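You operate a simulated robot arm through the tools that you are given. There is no shell and no other tool. Be economical: measure what you need, move in short steps, check, and stop when the job is done.

Carry out the task below with a simulated robot arm. There is one attempt and no reset: what you move stays moved.

JOB
Put one of the steel packers from the steel work table on the brown board.
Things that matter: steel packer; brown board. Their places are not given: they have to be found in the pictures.

Only the result counts: the job must be done as asked and must still hold three seconds after the hand-in. Knocking over, shifting, dropping, spilling or breaking anything else fails it.

ROBOT AND FRAMES
A 6-joint arm with a two-finger parallel gripper, fixed in place. Base frame: the origin is at the foot of the arm, x ahead of it, y to its left, z up; the work surface is at about z = 0. Units: mm, rad, N and s.
With the tool pointing down near the work surface it reaches from about 140 to 580 mm from the base axis. Its first joint turns from -1.152 to 1.152 rad. Payload 2.1 kg.
The TCP is the grasp point between the finger pads, 30 mm short of the fingertips. In the tool frame z runs along the fingers and y along their closing line. The gripper opens to 94 mm. The fingers are 28 mm wide and 10 mm thick; the gripper's body (50 by 96 mm) begins 55 mm behind the TCP.
Orientation is that of the tool frame in the base frame, as [roll, pitch, yaw] about the fixed x, y, z axes, in that order (R = Rz(yaw) Ry(pitch) Rx(roll)). With the fingers straight down and closing along the base's y, the tool's x points along the base's -x, its y along +y and its z along -z.

CONTROLS
- The arm moves only by the tool servo_tool. Its argument "commands" is a list of rows, each a list of 3 entries, a list of its own where there are three numbers: the gripper command, from -1 (fully open) to 1 (shut), values between in proportion, then the shift along the tool's x, y, z in units of 40 mm (1.0 is 40 mm), then the turn about the tool's z in units of 8 degrees (1.0 is 8 degrees). In form: [[jaw, [tx, ty, tz], yaw], ...]. A call has 1 to 20 rows; each row shifts and turns the commanded pose from where the row before left it, along the tool's axes as they then stand. A call with a number of a shift or a turn outside -1 to 1 is refused whole. A row lasts 0.2 s, in which the tool goes at most 50 mm and 0.15 rad; a call with a longer step from one row to the next is refused whole, and so is a gripper value outside its range. Where a pose cannot be reached the arm comes as near as it can. A force on the tool above 40 N (or 10 N above the force at the start of the call, whichever is more), or a blocked arm, ends the call early, and 0.2 s more pass. The fingers move at their own pace (about 72 mm/s each) and stop on an object; they squeeze with about 28 N. The grip force told is the motor's: it shows also when the fingers shut on nothing. Time passes only in rows, and 0.2 s behind the last, so rows that do not move let the fingers close. It gives the time, the measured TCP pose, the force on the tool (base axes), the opening and the grip force at its end, in the units of the frame above (readings bear some noise).
- Cameras (640 x 400 px; columns grow to the right, rows downward): "scene" is fixed at [65.8, -381.9, 483.9]; the picture's right is [0.67, -0.74, 0.00], its down [-0.42, -0.38, -0.82] and it looks along [0.61, 0.55, -0.57] (base axes); focal length 255 px, centre (320, 200). "wrist" rides on the gripper at [-37, 0, -58] in the tool frame; the picture's right is [0.00, -1.00, 0.00], its down [0.97, 0.00, -0.24] and it looks along [0.24, 0.00, 0.97] (tool axes); focal length 218 px, centre (320, 200).
- grab_frame(camera): a new picture of that camera. It takes no simulated time.
- pixel_to_xyz(camera, pixels): there is no depth. For up to 12 entries [column, row, z] of the newest picture of that camera ("zoom" is the newest enlarged one), the place [x, y] in the base frame at which the ray of that pixel passes the height z, good to about 2 mm. It takes no simulated time.
- enlarge(camera, box): a new picture of the part [left, top, right, bottom] of that camera's present view, enlarged. It takes no simulated time.
- hand_in(): hands the job in; it is judged then, once.

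Work in short steps. Measure before you move; look again where a grasp or a placing could have gone wrong, and mend it. You have 60 turns and 20 pictures in all, those below and enlarged ones among them. Open the gripper and draw the arm clear of the work before you hand the job in, unless the task says otherwise; then end with one line.

The tools are called as name(argument=value, ...) on one line, values as JSON. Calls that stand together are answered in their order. servo_tool: Moves the arm, as the interface text tells. Its arguments: {"type":"object","properties":{"commands":{"type":"array","items":{"type":"array"}}},"required":["commands"]} The other tools are called the same way: grab_frame (camera) takes a picture; pixel_to_xyz (camera, pixels) gives the place at which the rays of pixels pass given heights; enlarge (camera, box) takes an enlarged picture of a part of a camera's view; hand_in () hands the job in.

At the start:

```text
clock: 0.0
position: [342.0, 60.6, 276.8]
orientation: [3.14, 0.0, -3.139]
wrist_force: [0.7, -0.1, -0.8]
grip_width: 93.9
finger_force: 0.0
```

scene: 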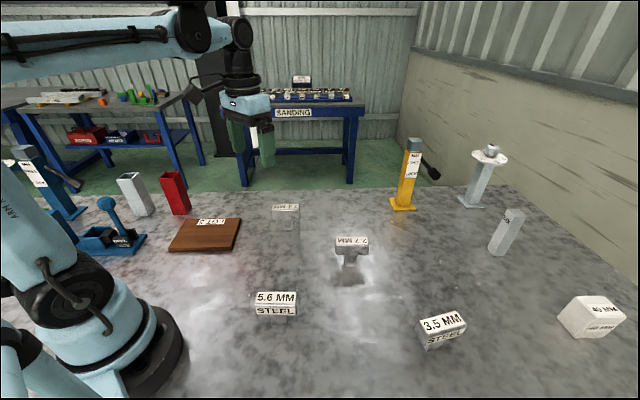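
wrist: 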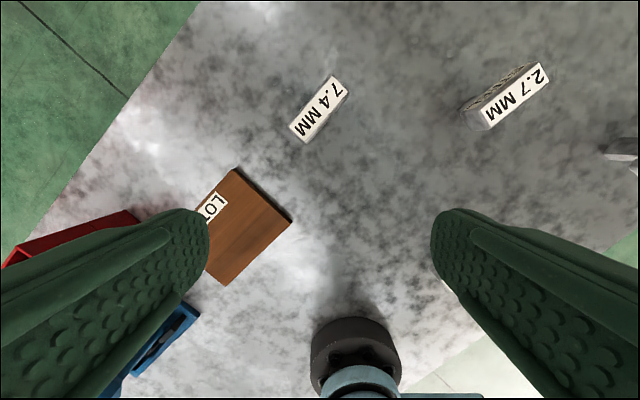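

The scene shows labelled blocks (5.6 MM at (276,303), 3.5 MM at (443,330), 2.7 MM at (351,245), 7.4 MM at (285,215)) and the brown board at (205,235). I enlarge to read the labels and shapes.

enlarge(camera="scene", box=[150, 190, 390, 340])

enlarge(camera="scene", box=[390, 190, 640, 350])

pixel_to_xyz(camera="scene", pixels=[[257, 314, 0], [296, 315, 0], [256, 292, 20], [297, 292, 20], [257, 304, 20], [296, 305, 20], [428, 349, 0], [467, 331, 0], [168, 250, 0], [231, 250, 0], [241, 219, 0], [188, 219, 0]])

pixel_to_xyz(camera="wrist", pixels=[[236, 169, 10], [291, 222, 10], [225, 285, 10], [331, 75, 20], [349, 90, 20], [306, 142, 20], [289, 126, 20], [540, 63, 20], [549, 80, 20], [492, 125, 20], [484, 110, 20]])

```text
2.67 times, centred on (270, 265) of scene
```

zoom: 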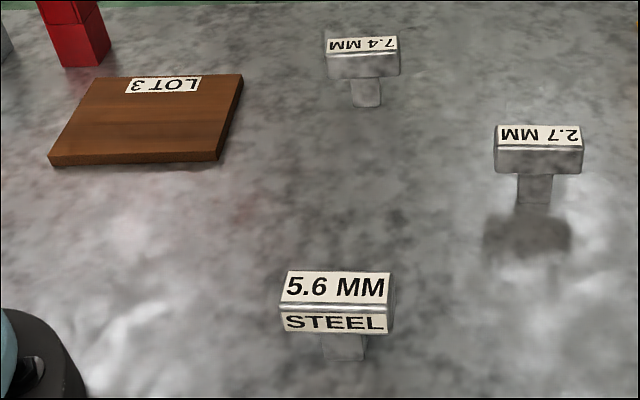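

```text
2.50 times, centred on (515, 270) of scene
```

zoom: 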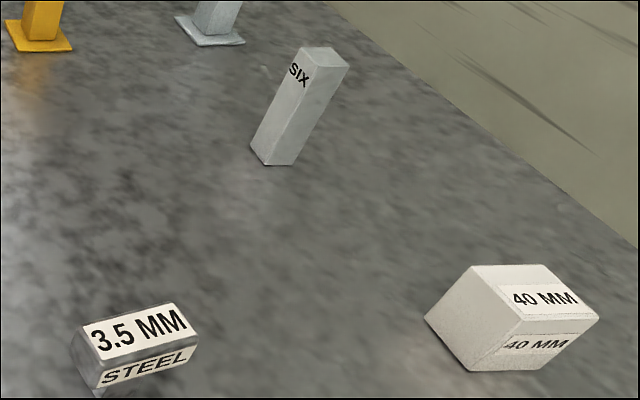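

```text
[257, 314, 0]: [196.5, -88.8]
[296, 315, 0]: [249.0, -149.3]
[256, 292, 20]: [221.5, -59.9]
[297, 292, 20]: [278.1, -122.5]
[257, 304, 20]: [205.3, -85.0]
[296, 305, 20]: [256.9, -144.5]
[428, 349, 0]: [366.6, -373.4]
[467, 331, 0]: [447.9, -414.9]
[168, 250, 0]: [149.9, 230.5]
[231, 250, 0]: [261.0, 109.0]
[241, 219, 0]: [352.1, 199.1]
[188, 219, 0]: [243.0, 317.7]
```

```text
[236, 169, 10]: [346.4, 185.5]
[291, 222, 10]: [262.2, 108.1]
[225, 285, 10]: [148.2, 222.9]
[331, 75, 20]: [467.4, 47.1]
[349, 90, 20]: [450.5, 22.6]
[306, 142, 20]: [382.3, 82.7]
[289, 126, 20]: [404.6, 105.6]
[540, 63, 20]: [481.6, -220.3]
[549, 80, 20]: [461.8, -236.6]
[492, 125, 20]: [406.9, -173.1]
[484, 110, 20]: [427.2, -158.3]
```

Packers look like a head on a narrow stem. I triangulate their heights using both views.

pixel_to_xyz(camera="scene", pixels=[[285.4, 206, 0], [285.4, 206, 40], [285.4, 206, 80], [352.5, 240.6, 0], [352.5, 240.6, 40], [352.5, 240.6, 80], [287, 226, 0], [350.5, 266, 0]])

pixel_to_xyz(camera="wrist", pixels=[[319, 108, 0], [319, 108, 40], [319, 108, 80], [518, 94, 0], [518, 94, 40], [518, 94, 80]])

enlarge(camera="wrist", box=[260, 40, 580, 160])

```text
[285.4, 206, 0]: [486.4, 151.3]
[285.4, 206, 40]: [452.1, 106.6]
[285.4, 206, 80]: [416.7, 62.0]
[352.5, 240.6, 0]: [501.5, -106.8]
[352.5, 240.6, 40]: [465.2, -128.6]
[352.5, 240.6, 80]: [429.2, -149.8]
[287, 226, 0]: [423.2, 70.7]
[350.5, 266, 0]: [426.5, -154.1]
```

```text
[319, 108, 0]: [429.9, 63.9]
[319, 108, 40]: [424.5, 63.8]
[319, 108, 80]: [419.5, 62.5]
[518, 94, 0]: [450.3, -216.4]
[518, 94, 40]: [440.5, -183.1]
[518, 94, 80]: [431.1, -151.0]
```

```text
2.00 times, centred on (420, 100) of wrist
```

zoom: 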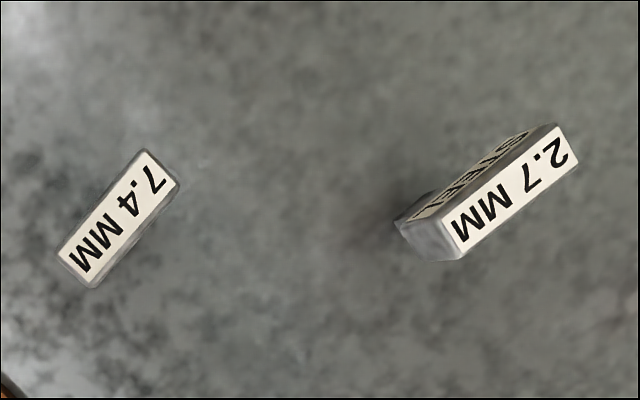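

Head tops are at z≈80, on stems centred under them. I measure the 7.4 packer's and board's corners accurately.

pixel_to_xyz(camera="zoom", pixels=[[145, 150, 80], [178, 184, 80], [92, 287, 80], [59, 252, 80], [560, 125, 80], [578, 163, 80], [462, 259, 80], [440, 220, 80]])

pixel_to_xyz(camera="scene", pixels=[[168.5, 249, 10], [231.5, 248.5, 10], [241, 218, 10], [188, 219, 10], [271, 208, 70], [300, 207, 70], [271.5, 219, 50], [300, 218.5, 50]])

```text
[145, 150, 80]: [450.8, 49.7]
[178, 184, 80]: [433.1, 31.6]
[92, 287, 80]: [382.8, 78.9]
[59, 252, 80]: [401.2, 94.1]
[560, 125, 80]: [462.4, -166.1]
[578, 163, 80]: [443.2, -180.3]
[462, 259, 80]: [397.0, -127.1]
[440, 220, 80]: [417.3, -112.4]
```

```text
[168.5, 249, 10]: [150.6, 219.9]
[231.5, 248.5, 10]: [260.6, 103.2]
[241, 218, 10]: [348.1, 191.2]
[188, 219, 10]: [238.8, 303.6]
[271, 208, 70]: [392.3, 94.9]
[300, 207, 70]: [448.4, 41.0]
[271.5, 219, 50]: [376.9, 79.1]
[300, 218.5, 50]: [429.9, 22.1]
```

7.4 packer: top centre ≈(417,63), about 68×24 mm, long axis ≈-43°; head spans z≈47–80. I move above it, turn 43°, and descend part way.

servo_tool(commands=[[-1, [-0.95, 0.03, 0], 0], [-1, [-0.93, 0.03, 0], 0], [-1, [0, 0, 0], 0.9], [-1, [0, 0, 0], 0.9], [-1, [0, 0, 0], 0.9], [-1, [0, 0, 0], 0.9], [-1, [0, 0, 0], 0.9], [-1, [0, 0, 0], 0.9], [-1, [0, 0, 1], 0], [-1, [0, 0, 1], 0], [-1, [0, 0, 0.8], 0], [-1, [0, 0, 0], 0]])

grab_frame(camera="wrist")

```text
clock: 2.6
position: [414.5, 64.1, 164.1]
orientation: [3.141, 0.0, 2.387]
wrist_force: [-0.5, -0.3, 0.0]
grip_width: 94.1
finger_force: 0.1
```

```text
14 pictures are left
```

wrist: 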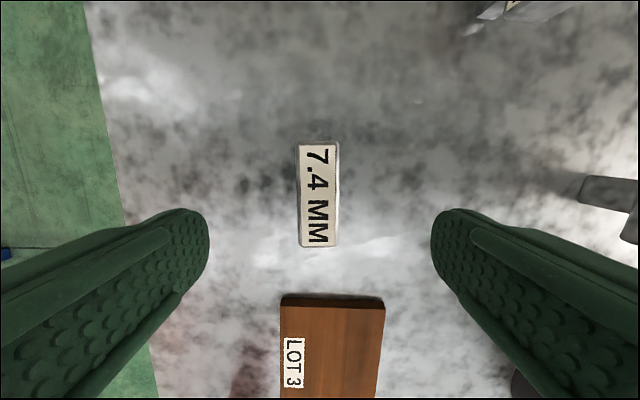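

The packer appears upright in the picture, centred at (318,195), parallel to the fingers. I measure its centre and the board again.

pixel_to_xyz(camera="wrist", pixels=[[298, 143, 80], [340, 143, 80], [340, 246, 80], [298, 246, 80], [282, 295, 10], [384, 300, 10]])

```text
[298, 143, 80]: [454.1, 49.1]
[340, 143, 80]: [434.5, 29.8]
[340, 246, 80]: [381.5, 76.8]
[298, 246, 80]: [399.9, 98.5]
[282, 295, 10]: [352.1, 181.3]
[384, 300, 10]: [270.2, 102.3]
```

Centre is (417.5,63.5); I correct about 3 mm, descend to z≈64 and close on the head.

servo_tool(commands=[[-1, [-0.065, 0.04, 0.5], 0], [-1, [0, 0, 0.7], 0], [-1, [0, 0, 0.7], 0], [-1, [0, 0, 0.6], 0], [-1, [0, 0, 0], 0], [-1, [0, 0, 0], 0]])

```text
clock: 4.0
position: [416.0, 63.1, 66.5]
orientation: [-3.14, 0.0, 2.388]
wrist_force: [-0.5, 0.2, 0.3]
grip_width: 94.3
finger_force: 0.1
```

Position is right, with no contact; I close slowly on the head.

servo_tool(commands=[[-0.5, [0, 0, 0.04], 0], [-0.2, [0, 0, 0], 0], [0.1, [0, 0, 0], 0], [0.3, [0, 0, 0], 0], [0.5, [0, 0, 0], 0], [1, [0, 0, 0], 0], [1, [0, 0, 0], 0], [1, [0, 0, 0], 0]])

```text
clock: 5.8
position: [417.4, 62.5, 63.6]
orientation: [3.141, -0.002, 2.39]
wrist_force: [0.6, 0.7, -0.4]
grip_width: 34.3
finger_force: 27.9
```

Gripped at 34 mm with 28 N. I lift gently by 30 mm and check.

servo_tool(commands=[[1, [0, 0, -0.2], 0], [1, [0, 0, -0.3], 0], [1, [0, 0, -0.5], 0], [1, [0, 0, 0], 0]])

enlarge(camera="scene", box=[150, 120, 390, 270])

```text
clock: 6.8
position: [419.8, 63.7, 103.7]
orientation: [3.141, 0.0, 2.388]
wrist_force: [0.1, -0.4, -3.1]
grip_width: 34.2
finger_force: 28.1
```

```text
2.67 times, centred on (270, 195) of scene
```

zoom: 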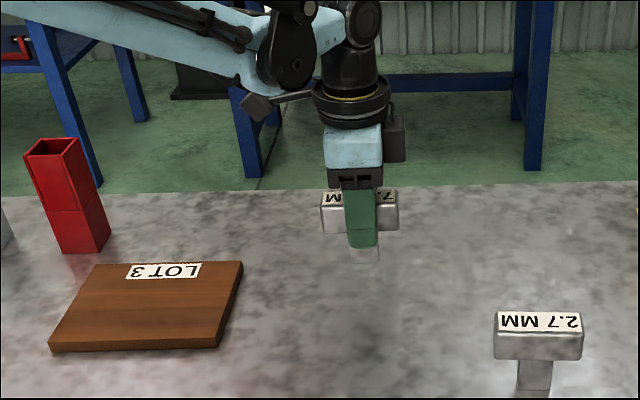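

The packer is held upright, clear of the table. I raise a little and carry it above the board centre (~(250,205)).

servo_tool(commands=[[1, [0, 0, -0.4], 0], [1, [0.2, 0, -0.3], 0], [1, [0.45, 0, 0], 0], [1, [0.6, -0.04, 0], 0], [1, [0.6, -0.05, 0], 0], [1, [0.6, -0.05, 0], 0], [1, [0.6, -0.05, 0], 0], [1, [0.6, -0.05, 0], 0], [1, [0.6, -0.05, 0], 0], [1, [0.6, 0, 0], 0], [1, [0.4, 0, 0], 0], [1, [0.2, 0, 0], 0], [1, [0.05, 0, 0], 0], [1, [0, 0, 0], 0]])

grab_frame(camera="scene")

grab_frame(camera="wrist")

```text
clock: 9.8
position: [252.0, 205.1, 130.5]
orientation: [-3.141, 0.002, 2.389]
wrist_force: [0.2, 0.3, -2.9]
grip_width: 34.3
finger_force: 28.4
```

```text
12 pictures are left
```

scene: 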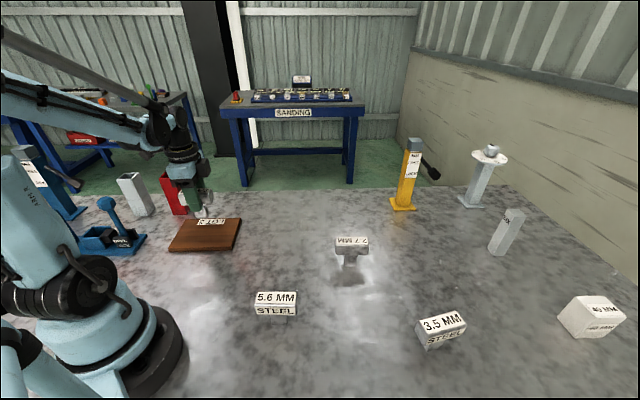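

```text
11 pictures are left
```

wrist: 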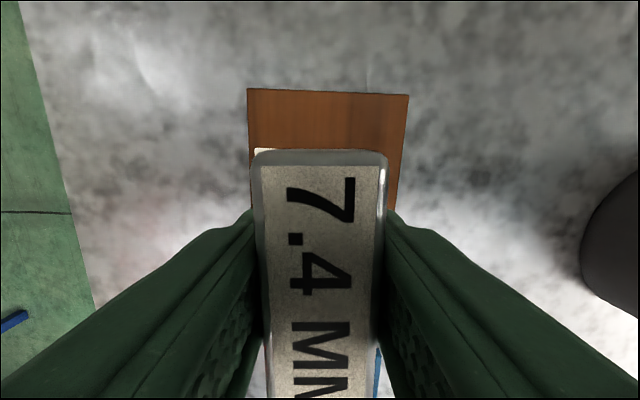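

The board's far edge is visible at (248,88)-(408,95). I verify the board position from here.

pixel_to_xyz(camera="wrist", pixels=[[248, 88, 13], [408, 95, 13], [398, 207, 13]])

enlarge(camera="scene", box=[120, 150, 280, 250])

```text
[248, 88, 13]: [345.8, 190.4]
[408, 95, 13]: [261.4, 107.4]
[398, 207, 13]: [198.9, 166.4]
```

```text
4.00 times, centred on (200, 200) of scene
```

zoom: 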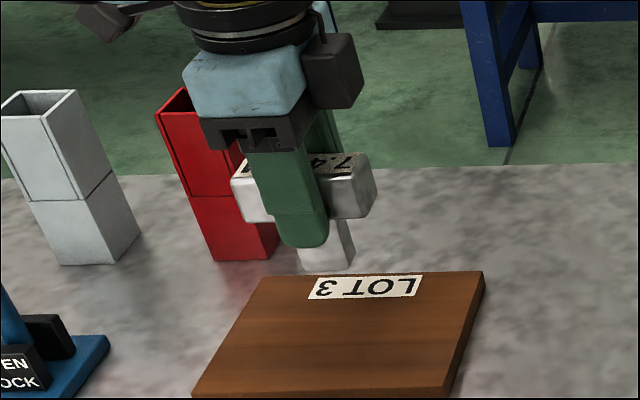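

All agrees: packer is over the board centre. I descend to about z=84, just above expected contact (~77).

servo_tool(commands=[[1, [0, 0, 0.4], 0], [1, [0, 0, 0.4], 0], [1, [0, 0, 0.25], 0], [1, [0, 0, 0.1], 0], [1, [0, 0, 0], 0]])

enlarge(camera="scene", box=[120, 160, 280, 260])

```text
clock: 11.0
position: [251.6, 205.0, 83.0]
orientation: [-3.141, 0.0, 2.389]
wrist_force: [-0.2, 0.3, -3.7]
grip_width: 34.2
finger_force: 28.3
```

```text
4.00 times, centred on (200, 210) of scene
```

zoom: 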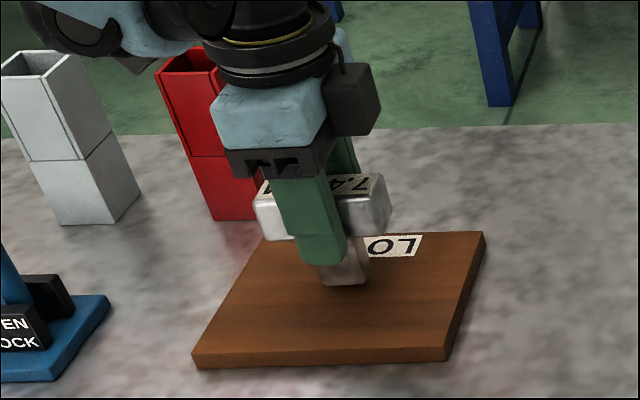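

Just above the board, no contact yet. I lower in 1–2 mm steps.

servo_tool(commands=[[1, [0, 0, 0.04], 0], [1, [0, 0, 0.04], 0], [1, [0, 0, 0], 0]])

```text
clock: 11.8
position: [251.8, 205.4, 81.3]
orientation: [3.142, -0.001, 2.39]
wrist_force: [0.0, -0.2, -4.6]
grip_width: 34.3
finger_force: 28.1
```

servo_tool(commands=[[1, [0, 0, 0.04], 0], [1, [0, 0, 0.04], 0], [1, [0, 0, 0], 0]])

```text
clock: 12.6
position: [251.1, 204.7, 78.4]
orientation: [3.141, 0.002, 2.391]
wrist_force: [0.3, -0.6, -2.6]
grip_width: 34.2
finger_force: 28.4
```

Still no contact force; I continue down in small steps.

servo_tool(commands=[[1, [0, 0, 0.03], 0], [1, [0, 0, 0.03], 0], [1, [0, 0, 0], 0]])

```text
clock: 13.4
position: [251.8, 204.9, 74.8]
orientation: [-3.139, 0.0, 2.39]
wrist_force: [-2.2, -2.1, 19.0]
grip_width: 34.4
finger_force: 28.4
```

Contact (19 N upward): the packer stands on the board. I ease up a hair and open gradually.

servo_tool(commands=[[1, [0, 0, -0.015], 0], [1, [0, 0, 0], 0], [0.2, [0, 0, 0], 0], [0, [0, 0, 0], 0], [-0.3, [0, 0, 0], 0], [-0.6, [0, 0, 0], 0], [-0.6, [0, 0, 0], 0]])

enlarge(camera="scene", box=[120, 160, 280, 260])

```text
clock: 15.0
position: [251.3, 204.1, 75.5]
orientation: [-3.141, -0.001, 2.39]
wrist_force: [0.3, -1.0, -0.6]
grip_width: 75.2
finger_force: 0.0
```

```text
4.00 times, centred on (200, 210) of scene
```

zoom: 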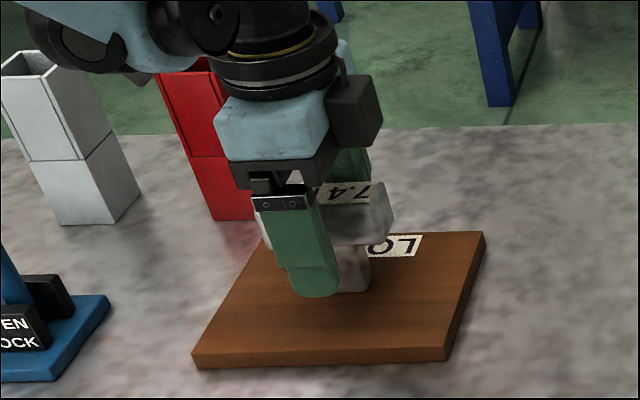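

Released and standing. I raise straight up, then draw away toward the work-area middle.

servo_tool(commands=[[-0.6, [0, 0, -0.2], 0], [-0.6, [0, 0, -0.5], 0], [-0.6, [0, 0, -0.8], 0], [-0.6, [0, 0, -0.9], 0], [-0.6, [0, 0, -0.9], 0], [-0.6, [-0.6, 0, -0.9], 0], [-0.6, [-0.9, 0, 0], 0], [-0.6, [-0.9, 0, 0], 0], [-0.6, [-0.9, 0, 0], 0], [-0.6, [-0.6, 0, 0], 0], [-0.6, [0, 0, 0], 0]])

grab_frame(camera="scene")

enlarge(camera="scene", box=[120, 160, 280, 260])

```text
clock: 17.4
position: [365.1, 98.4, 244.5]
orientation: [-3.141, 0.0, 2.391]
wrist_force: [-0.2, 0.0, -1.0]
grip_width: 75.3
finger_force: 0.0
```

```text
7 pictures are left
```

scene: 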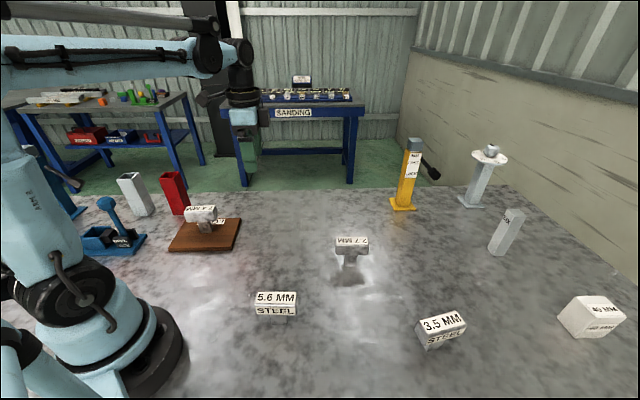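

```text
4.00 times, centred on (200, 210) of scene
```

zoom: 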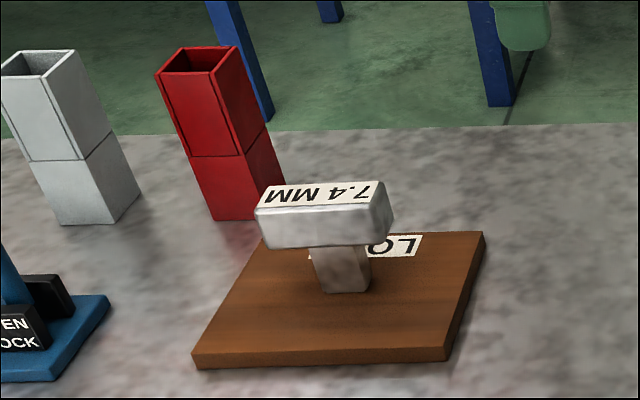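

The packer stands upright on the board, the board and the other objects have not moved, and the arm is clear. I hand in.

hand_in()

```text
The job is handed in.
```

The 7.4 MM packer is standing upright near the middle of the brown board, nothing else was moved, and the job is handed in; its STEEL marking was not visible, so I took it as steel from its match to the other packers.
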